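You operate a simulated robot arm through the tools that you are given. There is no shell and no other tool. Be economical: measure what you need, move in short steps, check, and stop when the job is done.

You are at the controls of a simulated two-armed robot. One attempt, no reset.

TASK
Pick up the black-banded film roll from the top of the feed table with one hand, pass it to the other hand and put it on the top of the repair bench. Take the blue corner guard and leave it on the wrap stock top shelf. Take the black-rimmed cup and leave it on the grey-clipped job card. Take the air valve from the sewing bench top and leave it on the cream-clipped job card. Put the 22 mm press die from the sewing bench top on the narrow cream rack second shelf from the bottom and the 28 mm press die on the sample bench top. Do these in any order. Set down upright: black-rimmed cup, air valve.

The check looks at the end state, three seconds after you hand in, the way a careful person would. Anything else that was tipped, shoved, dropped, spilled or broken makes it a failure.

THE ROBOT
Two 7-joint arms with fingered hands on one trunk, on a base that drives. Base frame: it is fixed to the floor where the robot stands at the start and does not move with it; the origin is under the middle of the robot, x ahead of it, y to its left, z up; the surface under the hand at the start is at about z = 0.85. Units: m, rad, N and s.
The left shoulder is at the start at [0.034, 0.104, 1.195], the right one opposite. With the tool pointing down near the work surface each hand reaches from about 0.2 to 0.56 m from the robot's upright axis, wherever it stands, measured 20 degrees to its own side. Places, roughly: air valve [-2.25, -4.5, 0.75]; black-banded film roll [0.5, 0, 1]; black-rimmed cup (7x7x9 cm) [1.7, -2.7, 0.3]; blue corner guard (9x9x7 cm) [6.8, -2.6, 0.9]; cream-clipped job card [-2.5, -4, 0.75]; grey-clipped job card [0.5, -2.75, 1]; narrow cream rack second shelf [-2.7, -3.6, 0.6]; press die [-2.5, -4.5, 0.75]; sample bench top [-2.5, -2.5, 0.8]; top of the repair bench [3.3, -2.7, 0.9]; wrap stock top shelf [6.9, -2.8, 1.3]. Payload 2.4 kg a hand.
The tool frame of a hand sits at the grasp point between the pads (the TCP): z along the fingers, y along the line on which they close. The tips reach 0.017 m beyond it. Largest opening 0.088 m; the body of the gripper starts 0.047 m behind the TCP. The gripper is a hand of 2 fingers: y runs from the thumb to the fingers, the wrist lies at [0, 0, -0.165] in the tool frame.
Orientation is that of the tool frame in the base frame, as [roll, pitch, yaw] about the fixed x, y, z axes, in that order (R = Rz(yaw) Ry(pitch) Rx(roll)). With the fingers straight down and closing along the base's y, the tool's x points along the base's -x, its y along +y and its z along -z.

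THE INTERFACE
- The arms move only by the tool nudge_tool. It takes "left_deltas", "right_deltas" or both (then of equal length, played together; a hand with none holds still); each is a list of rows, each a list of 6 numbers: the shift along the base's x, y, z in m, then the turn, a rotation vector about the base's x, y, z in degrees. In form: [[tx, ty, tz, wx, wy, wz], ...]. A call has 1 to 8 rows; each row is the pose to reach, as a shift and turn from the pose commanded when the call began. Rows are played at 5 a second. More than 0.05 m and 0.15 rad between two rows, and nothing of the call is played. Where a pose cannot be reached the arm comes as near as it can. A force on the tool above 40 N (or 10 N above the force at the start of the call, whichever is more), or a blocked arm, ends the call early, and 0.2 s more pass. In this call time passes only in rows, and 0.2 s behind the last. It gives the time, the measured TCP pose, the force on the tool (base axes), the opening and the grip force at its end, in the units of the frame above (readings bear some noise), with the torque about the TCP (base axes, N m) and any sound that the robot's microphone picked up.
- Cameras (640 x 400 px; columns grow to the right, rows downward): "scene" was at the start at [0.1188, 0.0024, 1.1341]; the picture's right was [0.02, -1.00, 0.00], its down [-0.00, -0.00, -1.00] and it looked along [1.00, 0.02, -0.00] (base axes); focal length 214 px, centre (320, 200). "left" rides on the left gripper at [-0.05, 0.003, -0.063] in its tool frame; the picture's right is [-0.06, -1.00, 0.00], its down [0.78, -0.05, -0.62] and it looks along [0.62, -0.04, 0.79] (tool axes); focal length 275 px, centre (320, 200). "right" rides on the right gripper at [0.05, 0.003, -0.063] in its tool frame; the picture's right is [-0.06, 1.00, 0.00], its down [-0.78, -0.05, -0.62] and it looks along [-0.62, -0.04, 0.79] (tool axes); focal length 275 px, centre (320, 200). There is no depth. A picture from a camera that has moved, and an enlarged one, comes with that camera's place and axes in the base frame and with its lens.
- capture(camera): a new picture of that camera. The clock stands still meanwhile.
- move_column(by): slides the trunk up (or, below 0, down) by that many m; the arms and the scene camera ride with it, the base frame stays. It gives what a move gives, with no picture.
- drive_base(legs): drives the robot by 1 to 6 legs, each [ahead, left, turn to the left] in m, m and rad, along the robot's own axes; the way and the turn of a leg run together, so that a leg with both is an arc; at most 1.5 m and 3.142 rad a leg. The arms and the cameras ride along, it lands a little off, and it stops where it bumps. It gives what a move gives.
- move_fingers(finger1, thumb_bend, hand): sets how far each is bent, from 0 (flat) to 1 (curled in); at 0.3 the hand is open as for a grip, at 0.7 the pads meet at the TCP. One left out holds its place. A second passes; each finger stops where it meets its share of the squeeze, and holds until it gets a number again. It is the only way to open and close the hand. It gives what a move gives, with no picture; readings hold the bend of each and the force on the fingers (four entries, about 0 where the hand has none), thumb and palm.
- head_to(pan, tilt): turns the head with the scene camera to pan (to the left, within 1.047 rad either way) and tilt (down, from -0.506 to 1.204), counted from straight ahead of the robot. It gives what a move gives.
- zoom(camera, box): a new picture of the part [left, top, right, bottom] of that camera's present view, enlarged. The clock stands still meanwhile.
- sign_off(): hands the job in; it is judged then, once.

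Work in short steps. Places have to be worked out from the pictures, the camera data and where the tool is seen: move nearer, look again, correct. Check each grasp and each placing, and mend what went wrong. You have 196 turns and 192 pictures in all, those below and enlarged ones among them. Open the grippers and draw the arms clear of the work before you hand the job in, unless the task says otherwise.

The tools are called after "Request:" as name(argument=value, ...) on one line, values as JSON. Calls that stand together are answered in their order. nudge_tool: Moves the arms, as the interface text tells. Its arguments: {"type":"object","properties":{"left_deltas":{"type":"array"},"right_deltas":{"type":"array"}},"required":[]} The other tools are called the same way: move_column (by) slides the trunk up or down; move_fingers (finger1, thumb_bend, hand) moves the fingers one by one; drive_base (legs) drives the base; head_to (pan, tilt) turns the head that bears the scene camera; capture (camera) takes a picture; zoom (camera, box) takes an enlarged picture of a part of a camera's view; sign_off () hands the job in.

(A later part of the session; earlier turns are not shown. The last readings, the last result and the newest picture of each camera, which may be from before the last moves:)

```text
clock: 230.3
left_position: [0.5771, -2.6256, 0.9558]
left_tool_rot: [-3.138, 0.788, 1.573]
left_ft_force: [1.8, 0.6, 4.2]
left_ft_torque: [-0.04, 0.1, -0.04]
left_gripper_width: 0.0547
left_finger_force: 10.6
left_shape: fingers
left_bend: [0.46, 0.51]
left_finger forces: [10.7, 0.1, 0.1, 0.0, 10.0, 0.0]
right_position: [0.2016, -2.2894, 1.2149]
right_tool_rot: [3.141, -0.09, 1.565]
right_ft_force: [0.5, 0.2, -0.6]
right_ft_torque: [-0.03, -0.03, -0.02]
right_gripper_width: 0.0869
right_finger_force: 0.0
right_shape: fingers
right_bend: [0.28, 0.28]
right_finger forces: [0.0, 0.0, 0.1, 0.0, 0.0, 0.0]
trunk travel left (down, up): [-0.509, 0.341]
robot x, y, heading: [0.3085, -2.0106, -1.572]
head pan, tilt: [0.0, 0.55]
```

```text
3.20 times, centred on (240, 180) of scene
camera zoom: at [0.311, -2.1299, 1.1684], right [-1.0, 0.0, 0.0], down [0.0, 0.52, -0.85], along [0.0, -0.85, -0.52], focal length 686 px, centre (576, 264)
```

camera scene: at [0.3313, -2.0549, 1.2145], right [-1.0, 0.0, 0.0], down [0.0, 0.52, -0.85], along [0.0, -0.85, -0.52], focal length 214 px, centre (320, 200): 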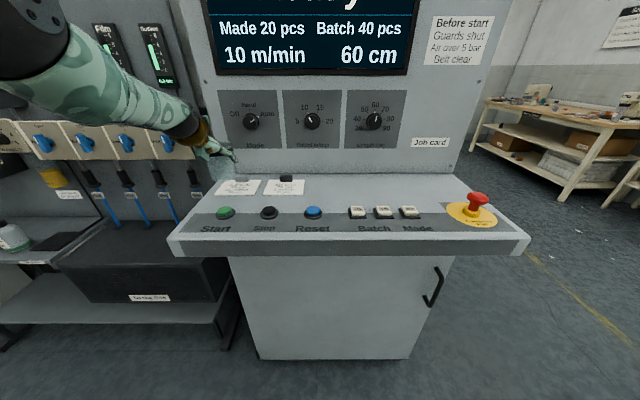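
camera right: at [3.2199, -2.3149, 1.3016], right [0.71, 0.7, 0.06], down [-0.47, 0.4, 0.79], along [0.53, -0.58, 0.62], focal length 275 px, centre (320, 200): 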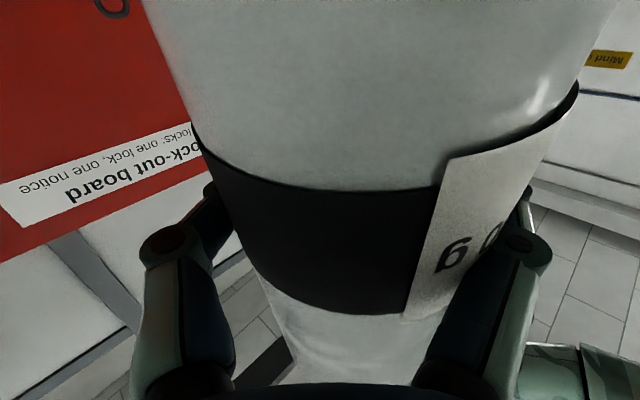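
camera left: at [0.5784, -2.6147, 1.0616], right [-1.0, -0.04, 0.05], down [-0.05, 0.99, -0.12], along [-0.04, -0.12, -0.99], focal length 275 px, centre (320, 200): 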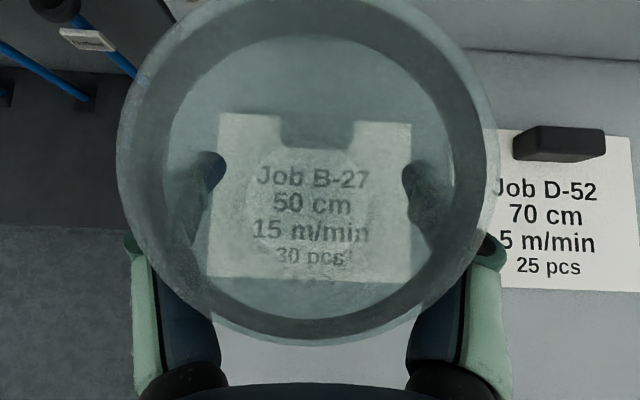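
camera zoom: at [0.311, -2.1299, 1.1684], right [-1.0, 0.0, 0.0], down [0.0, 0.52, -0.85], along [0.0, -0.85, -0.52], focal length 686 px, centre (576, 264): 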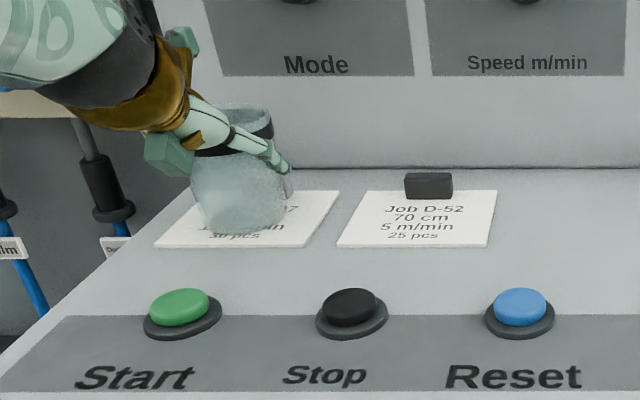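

Light contact (4 N). One more 2 mm to seat it, then release gently.

Request:
move_column(by=-0.002)

Request:
move_fingers(hand="left", finger1=0.42, thumb_bend=0.46)

Request:
move_fingers(hand="left", finger1=0.3, thumb_bend=0.3)

Request:
capture(camera="left")

Request:
zoom(camera="scene", box=[140, 120, 340, 240])

```text
clock: 230.8
left_position: [0.5759, -2.626, 0.9552]
left_tool_rot: [-3.137, 0.791, 1.574]
left_ft_force: [0.2, 1.0, 10.5]
left_ft_torque: [-0.07, 0.07, -0.01]
left_gripper_width: 0.0548
left_finger_force: 9.9
left_shape: fingers
left_bend: [0.47, 0.52]
left_finger forces: [10.5, 0.0, 0.0, 0.0, 9.6, 0.1]
right_position: [0.2025, -2.2875, 1.2125]
right_tool_rot: [-3.142, -0.09, 1.566]
right_ft_force: [0.5, 0.3, -0.1]
right_ft_torque: [0.01, 0.0, -0.01]
right_gripper_width: 0.0869
right_finger_force: 0.2
right_shape: fingers
right_bend: [0.28, 0.28]
right_finger forces: [0.1, 0.0, 0.0, 0.0, 0.1, 0.1]
trunk travel left (down, up): [-0.507, 0.343]
robot x, y, heading: [0.3114, -2.0141, -1.578]
head pan, tilt: [0.0, 0.55]
```

```text
clock: 231.8
left_position: [0.5767, -2.6252, 0.9548]
left_tool_rot: [-3.14, 0.786, 1.573]
left_ft_force: [-0.6, 0.9, -0.4]
left_ft_torque: [-0.04, 0.02, 0.01]
left_gripper_width: 0.058
left_finger_force: 1.6
left_shape: fingers
left_bend: [0.41, 0.45]
left_finger forces: [1.7, 0.0, 0.0, 0.1, 1.7, 0.1]
right_position: [0.2023, -2.289, 1.2128]
right_tool_rot: [3.14, -0.091, 1.565]
right_ft_force: [-0.8, 0.3, -0.2]
right_ft_torque: [0.03, 0.01, -0.02]
right_gripper_width: 0.0869
right_finger_force: 0.1
right_shape: fingers
right_bend: [0.28, 0.28]
right_finger forces: [0.0, 0.1, 0.0, 0.0, 0.0, 0.0]
trunk travel left (down, up): [-0.507, 0.343]
robot x, y, heading: [0.3097, -2.0149, -1.577]
head pan, tilt: [0.0, 0.55]
```

```text
clock: 232.8
left_position: [0.5756, -2.6257, 0.9545]
left_tool_rot: [-3.138, 0.786, 1.573]
left_ft_force: [-0.2, -0.1, -0.3]
left_ft_torque: [-0.01, -0.01, 0.01]
left_gripper_width: 0.0833
left_finger_force: 0.0
left_shape: fingers
left_bend: [0.3, 0.3]
left_finger forces: [0.0, 0.0, 0.0, 0.1, 0.0, 0.0]
right_position: [0.2026, -2.2885, 1.2127]
right_tool_rot: [3.141, -0.089, 1.565]
right_ft_force: [-0.4, -0.4, 0.0]
right_ft_torque: [-0.01, -0.03, 0.01]
right_gripper_width: 0.0868
right_finger_force: 0.1
right_shape: fingers
right_bend: [0.28, 0.28]
right_finger forces: [0.0, 0.1, 0.0, 0.1, 0.0, 0.1]
trunk travel left (down, up): [-0.507, 0.343]
robot x, y, heading: [0.3114, -2.0131, -1.573]
head pan, tilt: [0.0, 0.55]
```

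```text
98 pictures are left
camera left: at [0.5787, -2.6161, 1.033], right [-1.0, -0.04, 0.05], down [-0.05, 0.99, -0.12], along [-0.04, -0.12, -0.99], focal length 275 px, centre (320, 200)
```

left: 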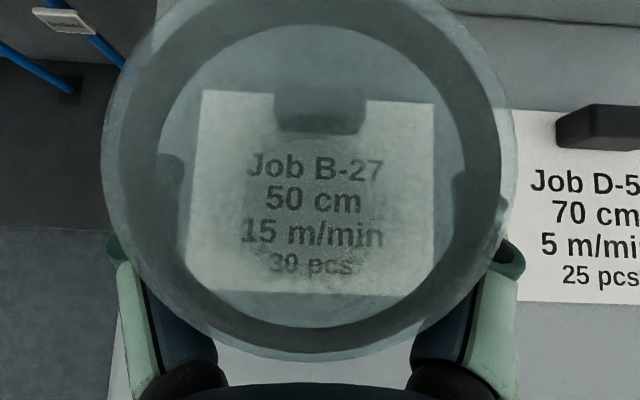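

```text
3.20 times, centred on (240, 180) of scene
camera zoom: at [0.311, -2.1303, 1.1663], right [-1.0, 0.0, 0.0], down [0.0, 0.52, -0.85], along [0.0, -0.85, -0.52], focal length 686 px, centre (576, 264)
```

zoom: 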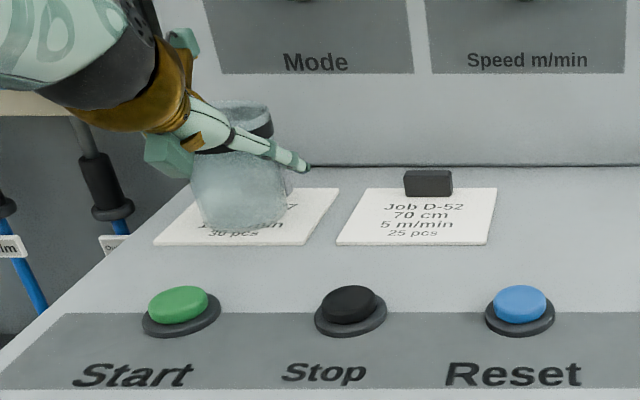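

The cup stands on the card, no finger contact. I back the base straight out.

Request:
drive_base(legs=[[-0.4, 0, 0]])

Request:
capture(camera="scene")

```text
clock: 235.3
left_position: [0.5775, -2.226, 0.9544]
left_tool_rot: [-3.14, 0.785, 1.572]
left_ft_force: [0.1, 0.3, -0.1]
left_ft_torque: [-0.01, 0.03, -0.01]
left_gripper_width: 0.0833
left_finger_force: 0.1
left_shape: fingers
left_bend: [0.3, 0.3]
left_finger forces: [0.0, 0.0, 0.1, 0.1, 0.0, 0.0]
right_position: [0.2041, -1.8903, 1.2127]
right_tool_rot: [3.142, -0.091, 1.569]
right_ft_force: [-0.3, -0.3, 0.0]
right_ft_torque: [0.01, 0.02, -0.01]
right_gripper_width: 0.0869
right_finger_force: 0.0
right_shape: fingers
right_bend: [0.28, 0.28]
right_finger forces: [0.0, 0.0, 0.0, 0.0, 0.0, 0.0]
trunk travel left (down, up): [-0.507, 0.343]
robot x, y, heading: [0.3142, -1.6174, -1.573]
head pan, tilt: [0.0, 0.55]
```

```text
96 pictures are left
camera scene: at [0.3126, -1.7316, 1.1664], right [-1.0, 0.0, 0.0], down [0.0, 0.52, -0.85], along [0.0, -0.85, -0.52], focal length 214 px, centre (320, 200)
```

scene: 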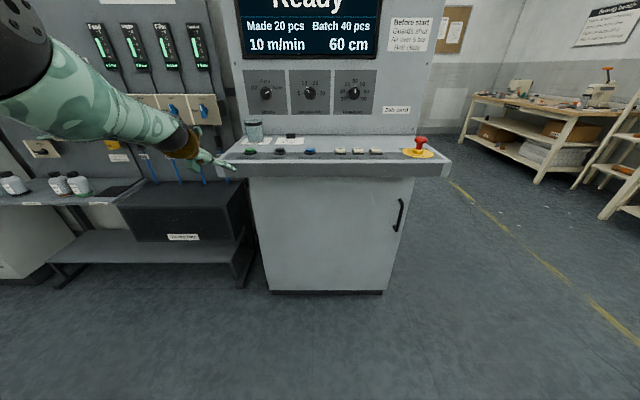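

The cup stands well. Next, the sewing bench area at the right (-x wall). First I restore the left hand to tool-down, pulled in.

Request:
nudge_tool(left_deltas=[[0, 0.025, 0.02, 7.5, 0, 0], [0, 0.05, 0.04, 15, 0, 0], [0, 0.075, 0.06, 22.5, 0, 0], [0, 0.1, 0.08, 30, 0, 0], [0, 0.12, 0.1, 37.5, 0, 0], [0, 0.14, 0.12, 45, 0, 0]], right_deltas=[[0, 0, 0, -0.8, 0, 0], [0, 0, 0, -1.6, 0, 0], [0, 0, 0, -2.4, 0, 0], [0, 0, 0, -3.2, 0, 0], [0, 0, 0, -4, 0, 0], [0, 0, 0, -5, 0, 0]])

```text
clock: 236.7
left_position: [0.5944, -2.1498, 1.0712]
left_tool_rot: [-3.141, -0.003, 1.573]
left_ft_force: [-0.6, 0.2, -0.1]
left_ft_torque: [0.02, -0.03, 0.03]
left_gripper_width: 0.0835
left_finger_force: 0.1
left_shape: fingers
left_bend: [0.3, 0.3]
left_finger forces: [0.1, 0.1, 0.0, 0.0, 0.1, 0.0]
left hand out of reach, approached as far as the arm can: row 1, 2, 3, 4, 5, 6
right_position: [0.2031, -1.8914, 1.2118]
right_tool_rot: [-3.141, -0.004, 1.567]
right_ft_force: [0.2, 0.2, -0.2]
right_ft_torque: [0.0, -0.02, 0.02]
right_gripper_width: 0.0868
right_finger_force: 0.2
right_shape: fingers
right_bend: [0.28, 0.28]
right_finger forces: [0.0, 0.0, 0.1, 0.0, 0.1, 0.1]
trunk travel left (down, up): [-0.507, 0.343]
robot x, y, heading: [0.3142, -1.6131, -1.574]
head pan, tilt: [0.0, 0.55]
```

Left is tool-down but still limited; I test pulling it back and up a bit more.

Request:
nudge_tool(left_deltas=[[0, 0.03, 0.03, 0, 0, 0], [0, 0.06, 0.06, 0, 0, 0], [0, 0.09, 0.09, 0, 0, 0]])

Request:
capture(camera="scene")

```text
clock: 237.5
left_position: [0.614, -2.1426, 1.1685]
left_tool_rot: [-3.141, 0.0, 1.571]
left_ft_force: [0.8, 0.2, 0.3]
left_ft_torque: [-0.03, -0.02, 0.01]
left_gripper_width: 0.0835
left_finger_force: 0.1
left_shape: fingers
left_bend: [0.3, 0.3]
left_finger forces: [0.0, 0.1, 0.0, 0.0, 0.1, 0.0]
left hand out of reach, approached as far as the arm can: row 1, 2, 3
right_position: [0.205, -1.8904, 1.2131]
right_tool_rot: [3.141, -0.004, 1.568]
right_ft_force: [0.1, -0.4, -0.1]
right_ft_torque: [-0.02, 0.02, 0.01]
right_gripper_width: 0.0871
right_finger_force: 0.1
right_shape: fingers
right_bend: [0.28, 0.28]
right_finger forces: [0.1, 0.0, 0.0, 0.0, 0.0, 0.1]
trunk travel left (down, up): [-0.507, 0.343]
robot x, y, heading: [0.3106, -1.6121, -1.574]
head pan, tilt: [0.0, 0.55]
```

```text
95 pictures are left
camera scene: at [0.3126, -1.7318, 1.1664], right [-1.0, 0.0, 0.0], down [0.0, 0.52, -0.85], along [0.0, -0.85, -0.52], focal length 214 px, centre (320, 200)
```

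scene: 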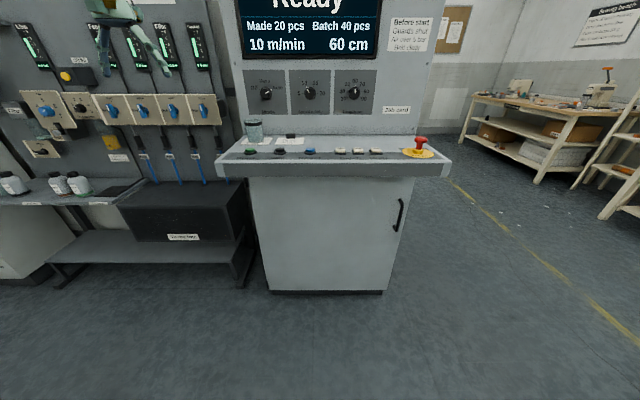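

z follows but not y. I test another direction: back and inward together.

Request:
nudge_tool(left_deltas=[[-0.02, 0.03, 0.02, 0, 0, 0], [-0.04, 0.06, 0.04, 0, 0, 0], [-0.06, 0.09, 0.05, 0, 0, 0], [-0.08, 0.12, 0.06, 0, 0, 0], [-0.1, 0.15, 0.06, 0, 0, 0]])

```text
clock: 238.7
left_position: [0.5384, -2.1373, 1.2663]
left_tool_rot: [-3.141, 0.001, 1.573]
left_ft_force: [-0.5, 0.1, -0.1]
left_ft_torque: [0.01, 0.0, -0.01]
left_gripper_width: 0.0834
left_finger_force: 0.1
left_shape: fingers
left_bend: [0.3, 0.3]
left_finger forces: [0.1, 0.0, 0.1, 0.0, 0.1, 0.0]
left hand out of reach, approached as far as the arm can: row 1, 2, 3, 4, 5
right_position: [0.2052, -1.8913, 1.2117]
right_tool_rot: [-3.141, -0.004, 1.567]
right_ft_force: [0.4, 0.3, -0.3]
right_ft_torque: [0.01, -0.01, 0.01]
right_gripper_width: 0.0872
right_finger_force: 0.1
right_shape: fingers
right_bend: [0.28, 0.28]
right_finger forces: [0.0, 0.1, 0.0, 0.0, 0.1, 0.0]
trunk travel left (down, up): [-0.507, 0.343]
robot x, y, heading: [0.3138, -1.621, -1.573]
head pan, tilt: [0.0, 0.55]
```

I try to unwind the left arm by raising it further and going inward.

Request:
nudge_tool(left_deltas=[[0.0, -0.15, 0.03, 0, 0, 0], [0.0, -0.15, 0.07, 0, 0, 0], [0.0, -0.15, 0.11, 0, 0, 0], [0, -0.12, 0.15, 0, 0, 0], [0, -0.08, 0.15, 0, 0, 0], [0, -0.04, 0.15, 0, 0, 0], [0, 0, 0.15, 0, 0, 0]])

Request:
head_to(pan=0.5, tilt=0.0)

Request:
capture(camera="scene")

```text
refused: row 1 steps farther than a row can; nothing moved
```

```text
clock: 239.6
left_position: [0.5388, -2.137, 1.2669]
left_tool_rot: [-3.14, 0.001, 1.571]
left_ft_force: [-0.4, -0.8, 0.2]
left_ft_torque: [0.01, 0.04, 0.0]
left_gripper_width: 0.0833
left_finger_force: 0.0
left_shape: fingers
left_bend: [0.3, 0.3]
left_finger forces: [0.0, 0.1, 0.0, 0.0, 0.0, 0.1]
right_position: [0.2052, -1.892, 1.2115]
right_tool_rot: [3.141, -0.004, 1.567]
right_ft_force: [-0.1, 0.1, -0.8]
right_ft_torque: [0.04, 0.02, 0.02]
right_gripper_width: 0.0871
right_finger_force: 0.1
right_shape: fingers
right_bend: [0.28, 0.28]
right_finger forces: [0.0, 0.0, 0.1, 0.1, 0.1, 0.0]
trunk travel left (down, up): [-0.507, 0.343]
robot x, y, heading: [0.313, -1.6167, -1.58]
head pan, tilt: [0.499, 0.0]
```

```text
94 pictures are left
camera scene: at [0.3535, -1.724, 1.212], right [-0.9, -0.45, 0.0], down [-0.02, 0.05, -1.0], along [0.44, -0.89, -0.06], focal length 214 px, centre (320, 200)
```

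scene: 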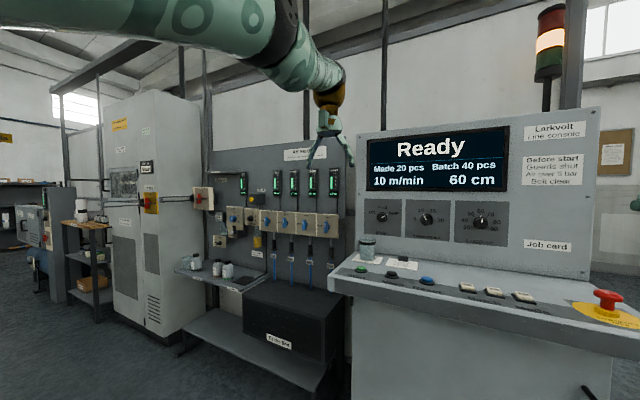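

The arm looks stretched with a high elbow. I try moving it outward (left) and back to free the elbow.

Request:
nudge_tool(left_deltas=[[0.04, 0.02, -0.01, 0, 0, 0], [0.08, 0.04, -0.02, 0, 0, 0], [0.12, 0.06, -0.03, 0, 0, 0], [0.16, 0.08, -0.04, 0, 0, 0], [0.19, 0.1, -0.05, 0, 0, 0], [0.22, 0.12, -0.06, 0, 0, 0]])

Request:
capture(camera="scene")

```text
clock: 241.0
left_position: [0.784, -2.0538, 1.2149]
left_tool_rot: [-3.139, 0.001, 1.573]
left_ft_force: [1.3, -0.1, -0.5]
left_ft_torque: [-0.01, -0.04, 0.03]
left_gripper_width: 0.0835
left_finger_force: 0.2
left_shape: fingers
left_bend: [0.3, 0.3]
left_finger forces: [0.0, 0.0, 0.1, 0.0, 0.1, 0.0]
left hand out of reach, approached as far as the arm can: row 1, 2, 3, 4, 5, 6
right_position: [0.2039, -1.8898, 1.213]
right_tool_rot: [3.141, -0.003, 1.567]
right_ft_force: [0.2, 0.1, -0.1]
right_ft_torque: [0.01, -0.04, 0.02]
right_gripper_width: 0.087
right_finger_force: 0.1
right_shape: fingers
right_bend: [0.28, 0.28]
right_finger forces: [0.0, 0.0, 0.0, 0.0, 0.0, 0.0]
trunk travel left (down, up): [-0.507, 0.343]
robot x, y, heading: [0.3129, -1.6149, -1.574]
head pan, tilt: [0.499, 0.0]
```

```text
93 pictures are left
camera scene: at [0.3557, -1.7234, 1.21], right [-0.89, -0.46, 0.0], down [-0.04, 0.07, -1.0], along [0.46, -0.88, -0.08], focal length 214 px, centre (320, 200)
```

scene: 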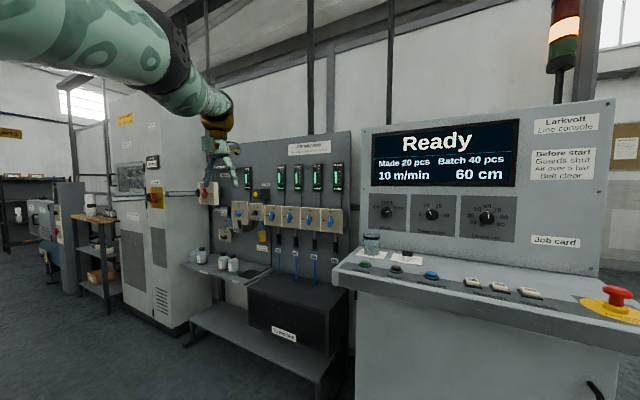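

The left arm is fully straight (singular). I try tilting the hand backward, which may force the elbow to bend.

Request:
nudge_tool(left_deltas=[[0, 0, 0, 8, 0, 0], [0, 0, 0, 16, 0, 0], [0, 0, 0, 24, 0, 0], [0, 0, 0, 32, 0, 0], [0, 0, 0, 40, 0, 0], [0, 0, 0, 48, 0, 0]])

```text
clock: 242.4
left_position: [0.7316, -1.9654, 1.2013]
left_tool_rot: [3.129, -0.829, 1.576]
left_ft_force: [-0.3, -0.1, -0.1]
left_ft_torque: [-0.03, 0.03, -0.03]
left_gripper_width: 0.0839
left_finger_force: 0.1
left_shape: fingers
left_bend: [0.3, 0.3]
left_finger forces: [0.0, 0.0, 0.0, 0.1, 0.1, 0.1]
left hand out of reach, approached as far as the arm can: row 1, 2, 3, 4, 5, 6
right_position: [0.2019, -1.8924, 1.2115]
right_tool_rot: [3.138, -0.006, 1.566]
right_ft_force: [0.0, -0.1, -0.5]
right_ft_torque: [-0.01, 0.01, 0.02]
right_gripper_width: 0.0868
right_finger_force: 0.1
right_shape: fingers
right_bend: [0.28, 0.28]
right_finger forces: [0.0, 0.1, 0.0, 0.0, 0.0, 0.1]
trunk travel left (down, up): [-0.507, 0.343]
robot x, y, heading: [0.3158, -1.6181, -1.576]
head pan, tilt: [0.499, 0.0]
```

That changed something. I now try moving inward and then rotating back.

Request:
nudge_tool(left_deltas=[[-0.03, 0.0, 0, -6, 0, 0], [-0.06, 0.0, 0, -12, 0, 0], [-0.09, 0, 0, -18, 0, 0], [-0.12, 0, 0, -24, 0, 0], [-0.15, 0, 0, -30, 0, 0], [-0.17, 0, 0, -36, 0, 0], [-0.18, 0, 0, -42, 0, 0], [-0.2, 0, 0, -48, 0, 0]])

Request:
capture(camera="scene")

```text
clock: 244.2
left_position: [0.6045, -1.9912, 1.2009]
left_tool_rot: [-3.138, 0.003, 1.573]
left_ft_force: [-0.4, 0.2, 0.7]
left_ft_torque: [0.01, 0.01, 0.02]
left_gripper_width: 0.0836
left_finger_force: 0.1
left_shape: fingers
left_bend: [0.3, 0.3]
left_finger forces: [0.0, 0.0, 0.0, 0.1, 0.0, 0.0]
left hand out of reach, approached as far as the arm can: row 5, 6, 7, 8
right_position: [0.2039, -1.8908, 1.2127]
right_tool_rot: [-3.141, -0.004, 1.567]
right_ft_force: [-1.0, 0.0, 0.2]
right_ft_torque: [0.01, 0.01, -0.01]
right_gripper_width: 0.087
right_finger_force: 0.0
right_shape: fingers
right_bend: [0.28, 0.28]
right_finger forces: [0.1, 0.1, 0.0, 0.1, 0.0, 0.0]
trunk travel left (down, up): [-0.507, 0.343]
robot x, y, heading: [0.3153, -1.6143, -1.575]
head pan, tilt: [0.499, 0.0]
```

```text
92 pictures are left
camera scene: at [0.3596, -1.722, 1.2033], right [-0.86, -0.5, 0.0], down [-0.08, 0.13, -0.99], along [0.5, -0.86, -0.15], focal length 214 px, centre (320, 200)
```

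scene: 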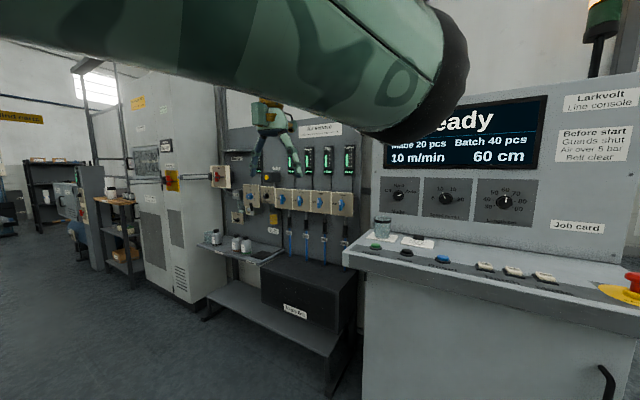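

Now the elbow swings in front of the head. I move the hand back outward so the view is clear, and leave the left arm parked there.

Request:
nudge_tool(left_deltas=[[0.04, 0.0, 0, 0, 0, 0], [0.08, 0.0, 0, 0, 0, 0], [0.12, 0, 0, 0, 0, 0], [0.16, 0, 0, 0, 0, 0], [0.2, 0, 0, 0, 0, 0], [0.24, 0, 0, 0, 0, 0], [0.28, 0, 0, 0, 0, 0]])

Request:
head_to(pan=0.0, tilt=0.4)

Request:
capture(camera="scene")

```text
clock: 245.8
left_position: [0.8661, -1.9863, 1.1969]
left_tool_rot: [-3.139, 0.003, 1.575]
left_ft_force: [0.2, 0.5, 0.0]
left_ft_torque: [-0.01, -0.03, -0.01]
left_gripper_width: 0.0839
left_finger_force: 0.1
left_shape: fingers
left_bend: [0.3, 0.3]
left_finger forces: [0.0, 0.0, 0.0, 0.0, 0.0, 0.0]
left hand out of reach, approached as far as the arm can: row 7
right_position: [0.204, -1.8909, 1.2129]
right_tool_rot: [-3.142, -0.004, 1.568]
right_ft_force: [-0.7, -0.4, 0.5]
right_ft_torque: [0.01, -0.01, -0.03]
right_gripper_width: 0.0869
right_finger_force: 0.2
right_shape: fingers
right_bend: [0.28, 0.28]
right_finger forces: [0.0, 0.1, 0.1, 0.1, 0.0, 0.0]
trunk travel left (down, up): [-0.507, 0.343]
robot x, y, heading: [0.3115, -1.6154, -1.574]
head pan, tilt: [0.499, 0.0]
```

```text
clock: 246.8
left_position: [0.8653, -1.9864, 1.1954]
left_tool_rot: [-3.14, 0.001, 1.573]
left_ft_force: [0.1, 0.0, -0.2]
left_ft_torque: [-0.01, 0.0, 0.03]
left_gripper_width: 0.0838
left_finger_force: 0.1
left_shape: fingers
left_bend: [0.3, 0.3]
left_finger forces: [0.0, 0.0, 0.0, 0.0, 0.1, 0.0]
right_position: [0.2045, -1.8915, 1.2131]
right_tool_rot: [-3.141, -0.003, 1.568]
right_ft_force: [-0.2, 0.0, 0.3]
right_ft_torque: [0.04, -0.02, -0.01]
right_gripper_width: 0.0869
right_finger_force: 0.2
right_shape: fingers
right_bend: [0.28, 0.28]
right_finger forces: [0.0, 0.0, 0.0, 0.1, 0.0, 0.0]
trunk travel left (down, up): [-0.507, 0.343]
robot x, y, heading: [0.3178, -1.6158, -1.574]
head pan, tilt: [0.0, 0.4]
```

```text
91 pictures are left
camera scene: at [0.3127, -1.7349, 1.1801], right [-1.0, 0.0, 0.0], down [0.0, 0.39, -0.92], along [0.0, -0.92, -0.39], focal length 214 px, centre (320, 200)
```

scene: 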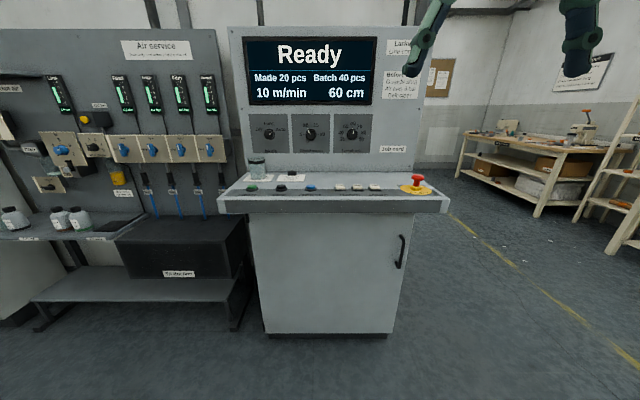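

View clear; left arm parked. The sewing bench front runs along x≈-2.3 from y -4.0 to -5.5, facing +x. I drive there: right 1.5, ahead 2.7, turn right 90°.

Request:
drive_base(legs=[[0, -1.5, 0], [1.4, 0, 0], [1.3, 0, 0], [0, 0, -1.571]])

Request:
capture(camera="scene")

```text
clock: 270.8
left_position: [-1.5464, -4.8773, 1.1967]
left_tool_rot: [-3.139, 0.001, 0.011]
left_ft_force: [-0.6, 0.6, -0.1]
left_ft_torque: [-0.01, -0.02, -0.04]
left_gripper_width: 0.0837
left_finger_force: 0.1
left_shape: fingers
left_bend: [0.3, 0.3]
left_finger forces: [0.0, 0.0, 0.0, 0.0, 0.0, 0.0]
right_position: [-1.4596, -4.2148, 1.2135]
right_tool_rot: [3.141, -0.004, 0.008]
right_ft_force: [-1.5, 0.0, -0.6]
right_ft_torque: [-0.02, 0.0, -0.02]
right_gripper_width: 0.087
right_finger_force: 0.0
right_shape: fingers
right_bend: [0.28, 0.28]
right_finger forces: [0.0, 0.0, 0.0, 0.1, 0.0, 0.0]
trunk travel left (down, up): [-0.507, 0.343]
robot x, y, heading: [-1.1834, -4.32, -3.133]
head pan, tilt: [0.0, 0.4]
```

```text
90 pictures are left
camera scene: at [-1.3036, -4.3219, 1.18], right [-0.01, 1.0, 0.0], down [0.39, 0.0, -0.92], along [-0.92, -0.01, -0.39], focal length 214 px, centre (320, 200)
```

scene: 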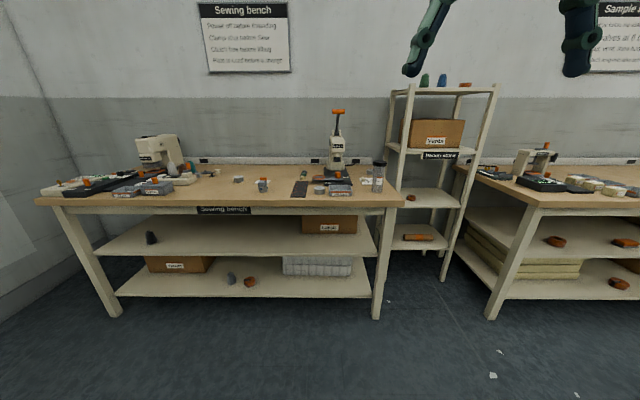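

Request:
zoom(camera="scene", box=[200, 130, 420, 220])

Request:
zoom(camera="scene", box=[370, 70, 510, 290])

```text
2.91 times, centred on (310, 175) of scene
camera zoom: at [-1.3036, -4.3219, 1.18], right [-0.01, 1.0, 0.0], down [0.39, 0.0, -0.92], along [-0.92, -0.01, -0.39], focal length 624 px, centre (349, 273)
```

zoom: 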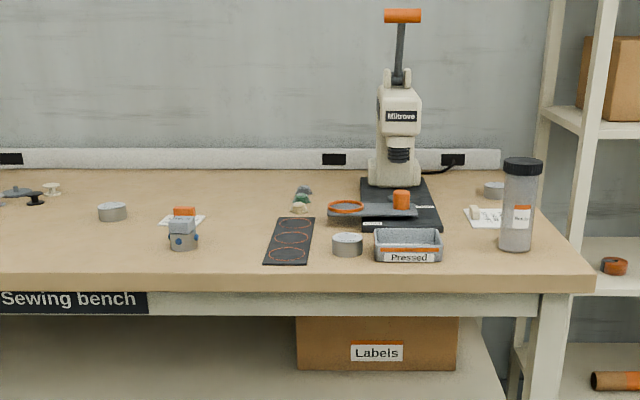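

```text
1.82 times, centred on (440, 180) of scene
camera zoom: at [-1.3036, -4.3219, 1.18], right [-0.01, 1.0, 0.0], down [0.39, 0.0, -0.92], along [-0.92, -0.01, -0.39], focal length 390 px, centre (102, 236)
```

zoom: 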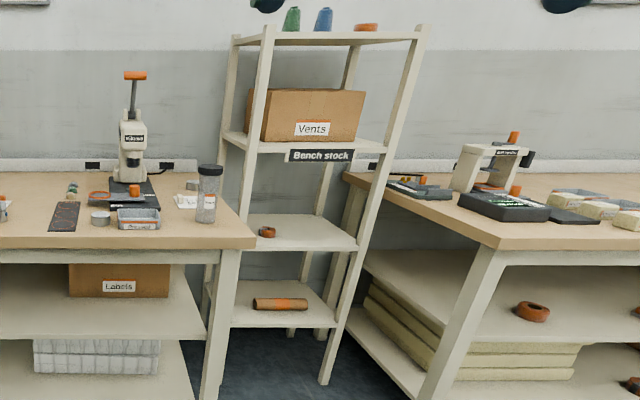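

I see cards, the valve-like block and grey disc dies. I move closer to read labels.

Request:
drive_base(legs=[[0.45, 0.05, 0]])

Request:
head_to(pan=0.0, tilt=0.6)

Request:
capture(camera="scene")

Request:
zoom(camera="scene", box=[160, 130, 340, 230])

Request:
zoom(camera="scene", box=[310, 130, 490, 230])

```text
clock: 273.5
left_position: [-1.9956, -4.9315, 1.1965]
left_tool_rot: [-3.139, 0.003, 0.012]
left_ft_force: [0.2, 1.2, 0.0]
left_ft_torque: [0.0, 0.01, -0.03]
left_gripper_width: 0.084
left_finger_force: 0.0
left_shape: fingers
left_bend: [0.3, 0.3]
left_finger forces: [0.1, 0.0, 0.0, 0.0, 0.0, 0.1]
right_position: [-1.9069, -4.2672, 1.2111]
right_tool_rot: [3.141, -0.003, 0.006]
right_ft_force: [0.4, 0.1, 0.3]
right_ft_torque: [0.01, 0.03, 0.01]
right_gripper_width: 0.087
right_finger_force: 0.0
right_shape: fingers
right_bend: [0.28, 0.28]
right_finger forces: [0.0, 0.0, 0.0, 0.0, 0.1, 0.0]
trunk travel left (down, up): [-0.507, 0.343]
robot x, y, heading: [-1.6294, -4.3709, -3.135]
head pan, tilt: [0.0, 0.4]
```

```text
clock: 274.2
left_position: [-1.9949, -4.9306, 1.1948]
left_tool_rot: [-3.14, 0.001, 0.012]
left_ft_force: [0.5, 0.2, 1.4]
left_ft_torque: [-0.01, 0.0, 0.01]
left_gripper_width: 0.0836
left_finger_force: 0.0
left_shape: fingers
left_bend: [0.3, 0.3]
left_finger forces: [0.0, 0.1, 0.1, 0.1, 0.0, 0.1]
right_position: [-1.9063, -4.2676, 1.2115]
right_tool_rot: [-3.141, -0.003, 0.006]
right_ft_force: [0.9, -0.7, -0.9]
right_ft_torque: [-0.03, 0.0, 0.02]
right_gripper_width: 0.0871
right_finger_force: 0.2
right_shape: fingers
right_bend: [0.28, 0.28]
right_finger forces: [0.1, 0.0, 0.1, 0.0, 0.0, 0.0]
trunk travel left (down, up): [-0.507, 0.343]
robot x, y, heading: [-1.6264, -4.3725, -3.137]
head pan, tilt: [0.0, 0.6]
```

```text
87 pictures are left
camera scene: at [-1.746, -4.3752, 1.1619], right [-0.01, 1.0, 0.0], down [0.56, 0.0, -0.83], along [-0.83, -0.01, -0.56], focal length 214 px, centre (320, 200)
```

scene: 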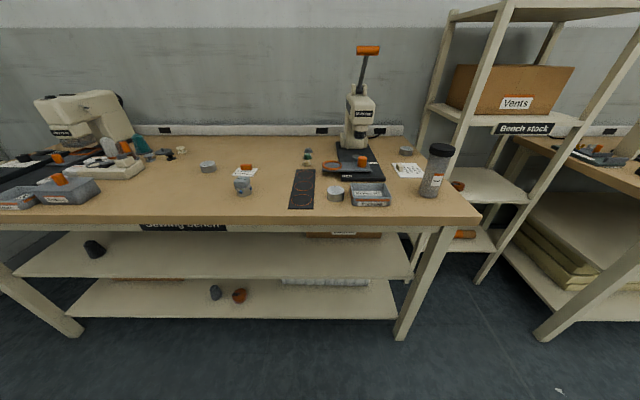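

```text
3.56 times, centred on (250, 180) of scene
camera zoom: at [-1.746, -4.3752, 1.1619], right [-0.01, 1.0, 0.0], down [0.56, 0.0, -0.83], along [-0.83, -0.01, -0.56], focal length 763 px, centre (569, 271)
```

zoom: 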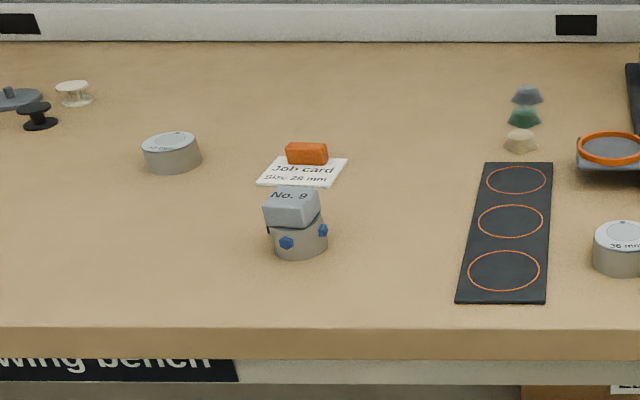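

```text
3.56 times, centred on (400, 180) of scene
camera zoom: at [-1.746, -4.3752, 1.1619], right [-0.01, 1.0, 0.0], down [0.56, 0.0, -0.83], along [-0.83, -0.01, -0.56], focal length 763 px, centre (36, 271)
```

zoom: 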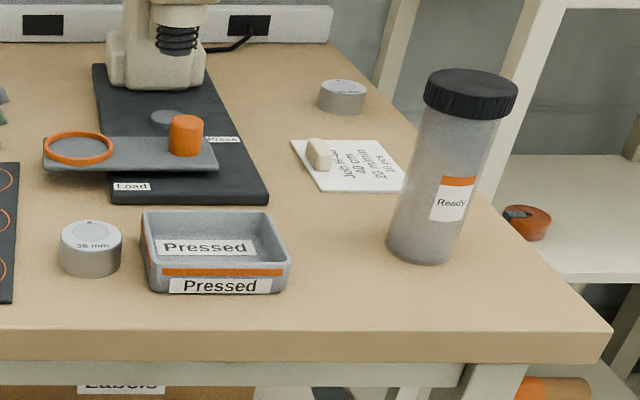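

Three disc dies are labelled; I zoom on the two at (206,166) and (406,151).

Request:
zoom(camera="scene", box=[190, 155, 226, 179])

Request:
zoom(camera="scene", box=[388, 142, 424, 166])

Request:
zoom(camera="scene", box=[225, 155, 275, 205])

```text
16.00 times, centred on (208, 167) of scene
camera zoom: at [-1.746, -4.3752, 1.1619], right [-0.01, 1.0, 0.0], down [0.56, 0.0, -0.83], along [-0.83, -0.01, -0.56], focal length 3432 px, centre (2112, 728)
```

zoom: 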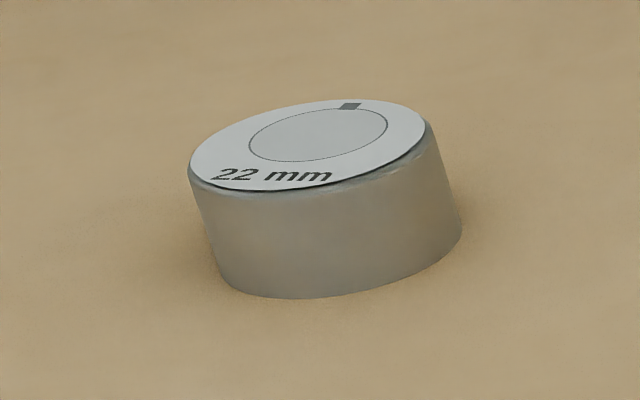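

```text
16.00 times, centred on (406, 154) of scene
camera zoom: at [-1.746, -4.3752, 1.1619], right [-0.01, 1.0, 0.0], down [0.56, 0.0, -0.83], along [-0.83, -0.01, -0.56], focal length 3432 px, centre (-1056, 936)
```

zoom: 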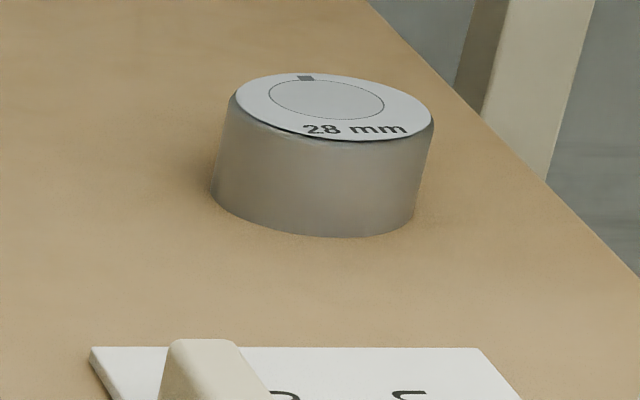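

```text
8.00 times, centred on (250, 180) of scene
camera zoom: at [-1.746, -4.3752, 1.1619], right [-0.01, 1.0, 0.0], down [0.56, 0.0, -0.83], along [-0.83, -0.01, -0.56], focal length 1716 px, centre (880, 360)
```

zoom: 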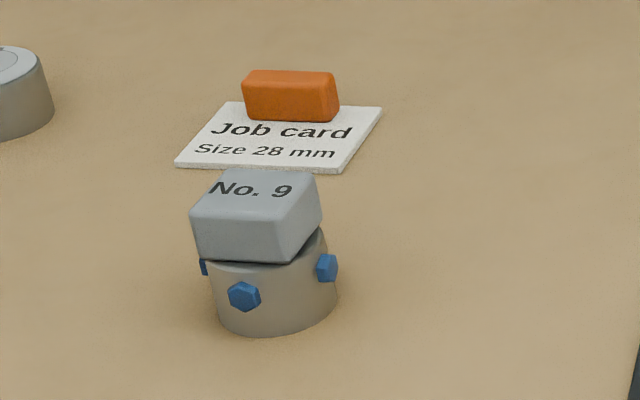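

22 mm die is the left disc (~(-2.5,-4.82)), 28 mm is the back-right one (~(-2.68,-4.0)), and the valve is the "No. 9" body with blue ports (~(-2.33,-4.63)). I start with the valve: strafe left, move in, lower the trunk.

Request:
drive_base(legs=[[0, 0.37, 0], [0.19, 0, 0]])

Request:
move_column(by=-0.12)

Request:
nudge_tool(right_deltas=[[-0.04, 0, 0, 0, 0, 0], [-0.08, 0, 0, 0, 0, 0], [-0.12, 0, 0, 0, 0, 0]])

Request:
capture(camera="right")

Request:
capture(camera="scene")

```text
clock: 277.8
left_position: [-2.1843, -5.3001, 1.1971]
left_tool_rot: [-3.14, 0.0, 0.008]
left_ft_force: [-0.6, 0.9, 0.5]
left_ft_torque: [-0.01, 0.0, -0.01]
left_gripper_width: 0.0837
left_finger_force: 0.2
left_shape: fingers
left_bend: [0.3, 0.3]
left_finger forces: [0.0, 0.0, 0.1, 0.0, 0.1, 0.0]
right_position: [-2.0941, -4.6384, 1.2123]
right_tool_rot: [-3.14, -0.005, 0.003]
right_ft_force: [-0.1, 0.0, 0.0]
right_ft_torque: [-0.01, -0.01, 0.0]
right_gripper_width: 0.0868
right_finger_force: 0.1
right_shape: fingers
right_bend: [0.28, 0.28]
right_finger forces: [0.1, 0.0, 0.0, 0.0, 0.0, 0.1]
trunk travel left (down, up): [-0.507, 0.343]
robot x, y, heading: [-1.8127, -4.7425, -3.137]
head pan, tilt: [0.0, 0.6]
```

```text
clock: 279.2
left_position: [-2.1829, -5.301, 1.0777]
left_tool_rot: [-3.141, 0.001, 0.009]
left_ft_force: [0.2, 0.0, -0.1]
left_ft_torque: [-0.02, 0.0, -0.05]
left_gripper_width: 0.0839
left_finger_force: 0.1
left_shape: fingers
left_bend: [0.3, 0.3]
left_finger forces: [0.0, 0.0, 0.1, 0.0, 0.0, 0.0]
right_position: [-2.093, -4.6372, 1.0922]
right_tool_rot: [3.14, -0.003, 0.003]
right_ft_force: [-1.4, 0.6, -0.8]
right_ft_torque: [-0.01, 0.04, 0.02]
right_gripper_width: 0.0869
right_finger_force: 0.1
right_shape: fingers
right_bend: [0.28, 0.28]
right_finger forces: [0.1, 0.1, 0.0, 0.0, 0.0, 0.0]
trunk travel left (down, up): [-0.387, 0.463]
robot x, y, heading: [-1.8153, -4.7418, -3.136]
head pan, tilt: [0.0, 0.6]
```

```text
clock: 280.1
left_position: [-2.1841, -5.2998, 1.0761]
left_tool_rot: [-3.139, 0.003, 0.009]
left_ft_force: [0.1, 0.4, -0.1]
left_ft_torque: [0.02, -0.01, 0.01]
left_gripper_width: 0.0836
left_finger_force: 0.1
left_shape: fingers
left_bend: [0.3, 0.3]
left_finger forces: [0.0, 0.1, 0.1, 0.1, 0.1, 0.0]
right_position: [-2.2146, -4.6377, 1.0917]
right_tool_rot: [-3.141, -0.005, 0.003]
right_ft_force: [0.3, 0.3, 0.1]
right_ft_torque: [0.0, 0.02, 0.0]
right_gripper_width: 0.0867
right_finger_force: 0.1
right_shape: fingers
right_bend: [0.28, 0.28]
right_finger forces: [0.1, 0.0, 0.1, 0.0, 0.0, 0.0]
trunk travel left (down, up): [-0.387, 0.463]
robot x, y, heading: [-1.8169, -4.7434, -3.135]
head pan, tilt: [0.0, 0.6]
```

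```text
81 pictures are left
camera right: at [-2.1644, -4.6407, 1.1556], right [-0.06, -1.0, 0.0], down [-0.79, 0.05, 0.62], along [-0.61, 0.04, -0.79], focal length 275 px, centre (320, 200)
```

right: 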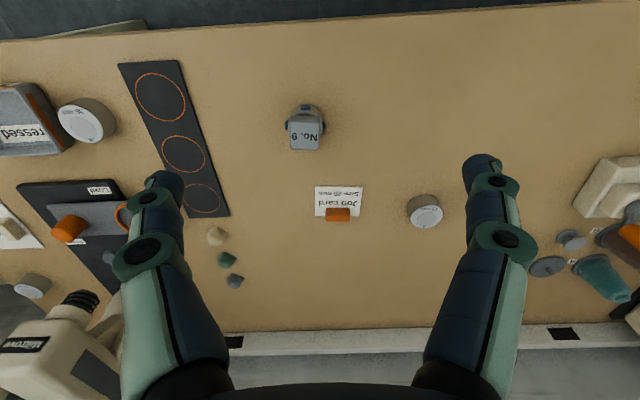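

```text
80 pictures are left
camera scene: at [-1.9366, -4.7454, 1.041], right [0.0, 1.0, 0.0], down [0.57, 0.0, -0.82], along [-0.82, 0.0, -0.57], focal length 214 px, centre (320, 200)
```

scene: 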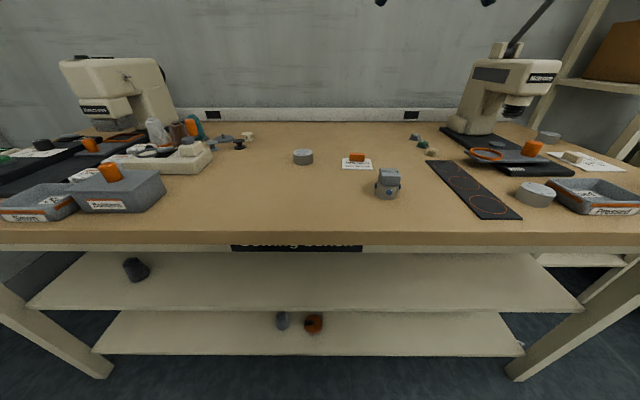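

Valve triangulated at about (-2.293, -4.611), top z≈0.86. I move over it and down to z≈0.93 to check.

Request:
nudge_tool(right_deltas=[[-0.03, 0.01, -0.03, 0, 0, 0], [-0.06, 0.02, -0.06, 0, 0, 0], [-0.078, 0.027, -0.1, 0, 0, 0], [-0.078, 0.027, -0.14, 0, 0, 0], [-0.078, 0.027, -0.16, 0, 0, 0]])

Request:
capture(camera="right")

Request:
zoom(camera="scene", box=[310, 120, 470, 220])

```text
clock: 281.2
left_position: [-2.1833, -5.3008, 1.0754]
left_tool_rot: [-3.139, 0.001, 0.009]
left_ft_force: [-0.9, -0.3, 0.2]
left_ft_torque: [0.0, 0.01, 0.01]
left_gripper_width: 0.0837
left_finger_force: 0.1
left_shape: fingers
left_bend: [0.3, 0.3]
left_finger forces: [0.0, 0.1, 0.0, 0.0, 0.0, 0.1]
right_position: [-2.2918, -4.6092, 0.9311]
right_tool_rot: [-3.139, -0.002, 0.004]
right_ft_force: [0.3, -0.6, -0.1]
right_ft_torque: [0.0, 0.0, 0.0]
right_gripper_width: 0.0869
right_finger_force: 0.1
right_shape: fingers
right_bend: [0.28, 0.28]
right_finger forces: [0.0, 0.0, 0.0, 0.0, 0.0, 0.0]
trunk travel left (down, up): [-0.387, 0.463]
robot x, y, heading: [-1.8168, -4.7461, -3.133]
head pan, tilt: [0.0, 0.6]
```

```text
79 pictures are left
camera right: at [-2.2422, -4.6137, 0.9948], right [-0.06, -1.0, 0.0], down [-0.79, 0.05, 0.62], along [-0.61, 0.04, -0.79], focal length 275 px, centre (320, 200)
```

right: 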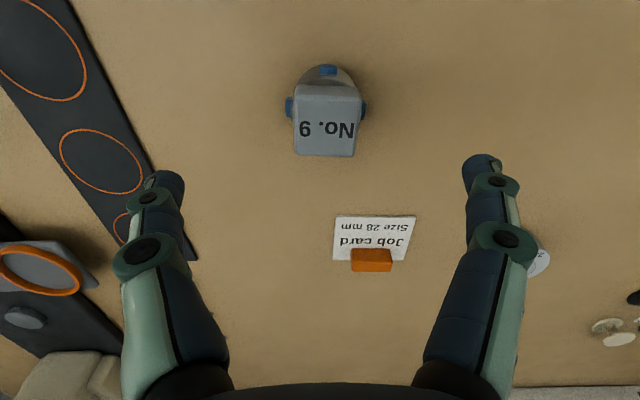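

```text
4.00 times, centred on (390, 170) of scene
camera zoom: at [-1.9365, -4.7453, 1.0411], right [0.0, 1.0, 0.0], down [0.57, 0.0, -0.82], along [-0.82, 0.0, -0.57], focal length 858 px, centre (40, 320)
```

zoom: 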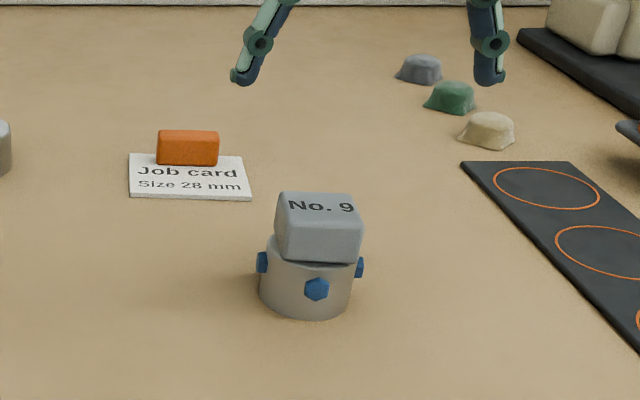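

Valve: top z 0.851, block z 0.836–0.851, side ports just below. I'll grip only the block with the fingertips: TCP to (-2.297, -4.614, 0.848).

Request:
nudge_tool(right_deltas=[[-0.005, -0.0045, -0.03, 0, 0, 0], [-0.005, -0.0045, -0.06, 0, 0, 0], [-0.005, -0.0045, -0.083, 0, 0, 0]])

Request:
capture(camera="right")

Request:
zoom(camera="scene", box=[330, 120, 450, 220])

```text
clock: 282.1
left_position: [-2.1835, -5.3004, 1.0764]
left_tool_rot: [-3.14, 0.002, 0.008]
left_ft_force: [0.1, 0.4, 0.2]
left_ft_torque: [-0.01, 0.02, 0.01]
left_gripper_width: 0.0841
left_finger_force: 0.0
left_shape: fingers
left_bend: [0.3, 0.3]
left_finger forces: [0.0, 0.0, 0.1, 0.0, 0.1, 0.1]
right_position: [-2.2977, -4.6145, 0.8481]
right_tool_rot: [3.14, -0.004, 0.004]
right_ft_force: [-0.2, 0.1, -0.6]
right_ft_torque: [0.03, -0.03, -0.01]
right_gripper_width: 0.0871
right_finger_force: 0.0
right_shape: fingers
right_bend: [0.28, 0.28]
right_finger forces: [0.0, 0.0, 0.0, 0.0, 0.0, 0.0]
trunk travel left (down, up): [-0.387, 0.463]
robot x, y, heading: [-1.8181, -4.7447, -3.137]
head pan, tilt: [0.0, 0.6]
```

```text
77 pictures are left
camera right: at [-2.2475, -4.6184, 0.9126], right [-0.06, -1.0, 0.0], down [-0.79, 0.05, 0.62], along [-0.61, 0.04, -0.79], focal length 275 px, centre (320, 200)
```

right: 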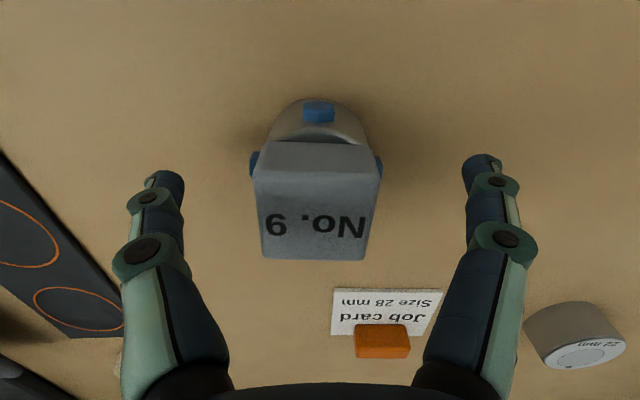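

```text
4.00 times, centred on (390, 170) of scene
camera zoom: at [-1.9365, -4.7453, 1.0411], right [0.0, 1.0, 0.0], down [0.57, 0.0, -0.82], along [-0.82, 0.0, -0.57], focal length 858 px, centre (40, 320)
```

zoom: 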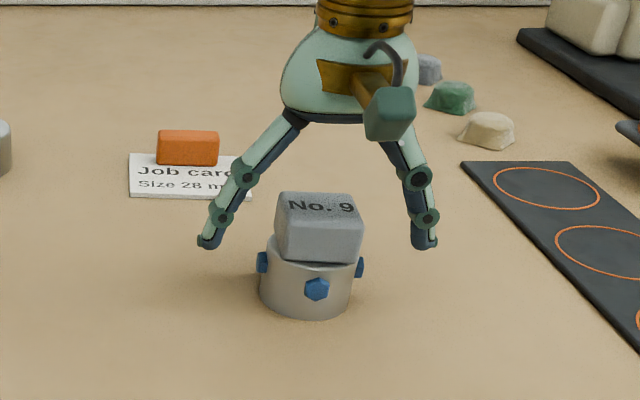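

Centred. Close the right hand on the block.

Request:
move_fingers(hand="right", finger1=0.65, thumb_bend=0.65)

Request:
zoom(camera="scene", box=[330, 120, 450, 220])

```text
clock: 283.1
left_position: [-2.1843, -5.3003, 1.076]
left_tool_rot: [-3.14, 0.001, 0.008]
left_ft_force: [0.6, 0.7, 0.6]
left_ft_torque: [0.01, -0.01, 0.0]
left_gripper_width: 0.0839
left_finger_force: 0.0
left_shape: fingers
left_bend: [0.3, 0.3]
left_finger forces: [0.1, 0.0, 0.0, 0.0, 0.0, 0.0]
right_position: [-2.2973, -4.6148, 0.8498]
right_tool_rot: [3.141, -0.004, 0.003]
right_ft_force: [-0.8, 0.6, 0.9]
right_ft_torque: [0.02, -0.03, 0.0]
right_gripper_width: 0.0279
right_finger_force: 5.1
right_shape: fingers
right_bend: [0.55, 0.6]
right_finger forces: [4.4, 0.0, 0.1, 0.1, 5.8, 0.0]
trunk travel left (down, up): [-0.387, 0.463]
robot x, y, heading: [-1.8166, -4.7444, -3.138]
head pan, tilt: [0.0, 0.6]
```

```text
4.00 times, centred on (390, 170) of scene
camera zoom: at [-1.9364, -4.7453, 1.0411], right [0.0, 1.0, 0.0], down [0.57, 0.0, -0.82], along [-0.82, 0.0, -0.57], focal length 858 px, centre (40, 320)
```

zoom: 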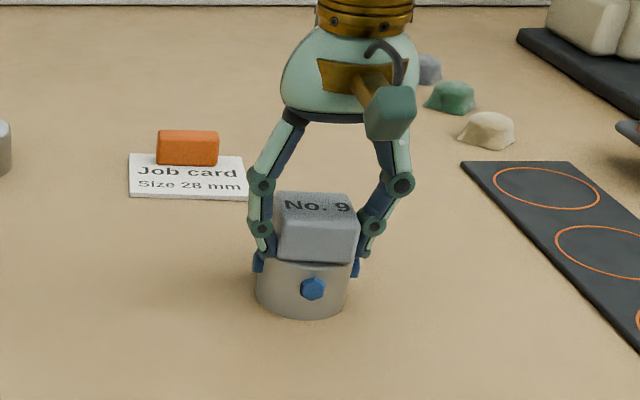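

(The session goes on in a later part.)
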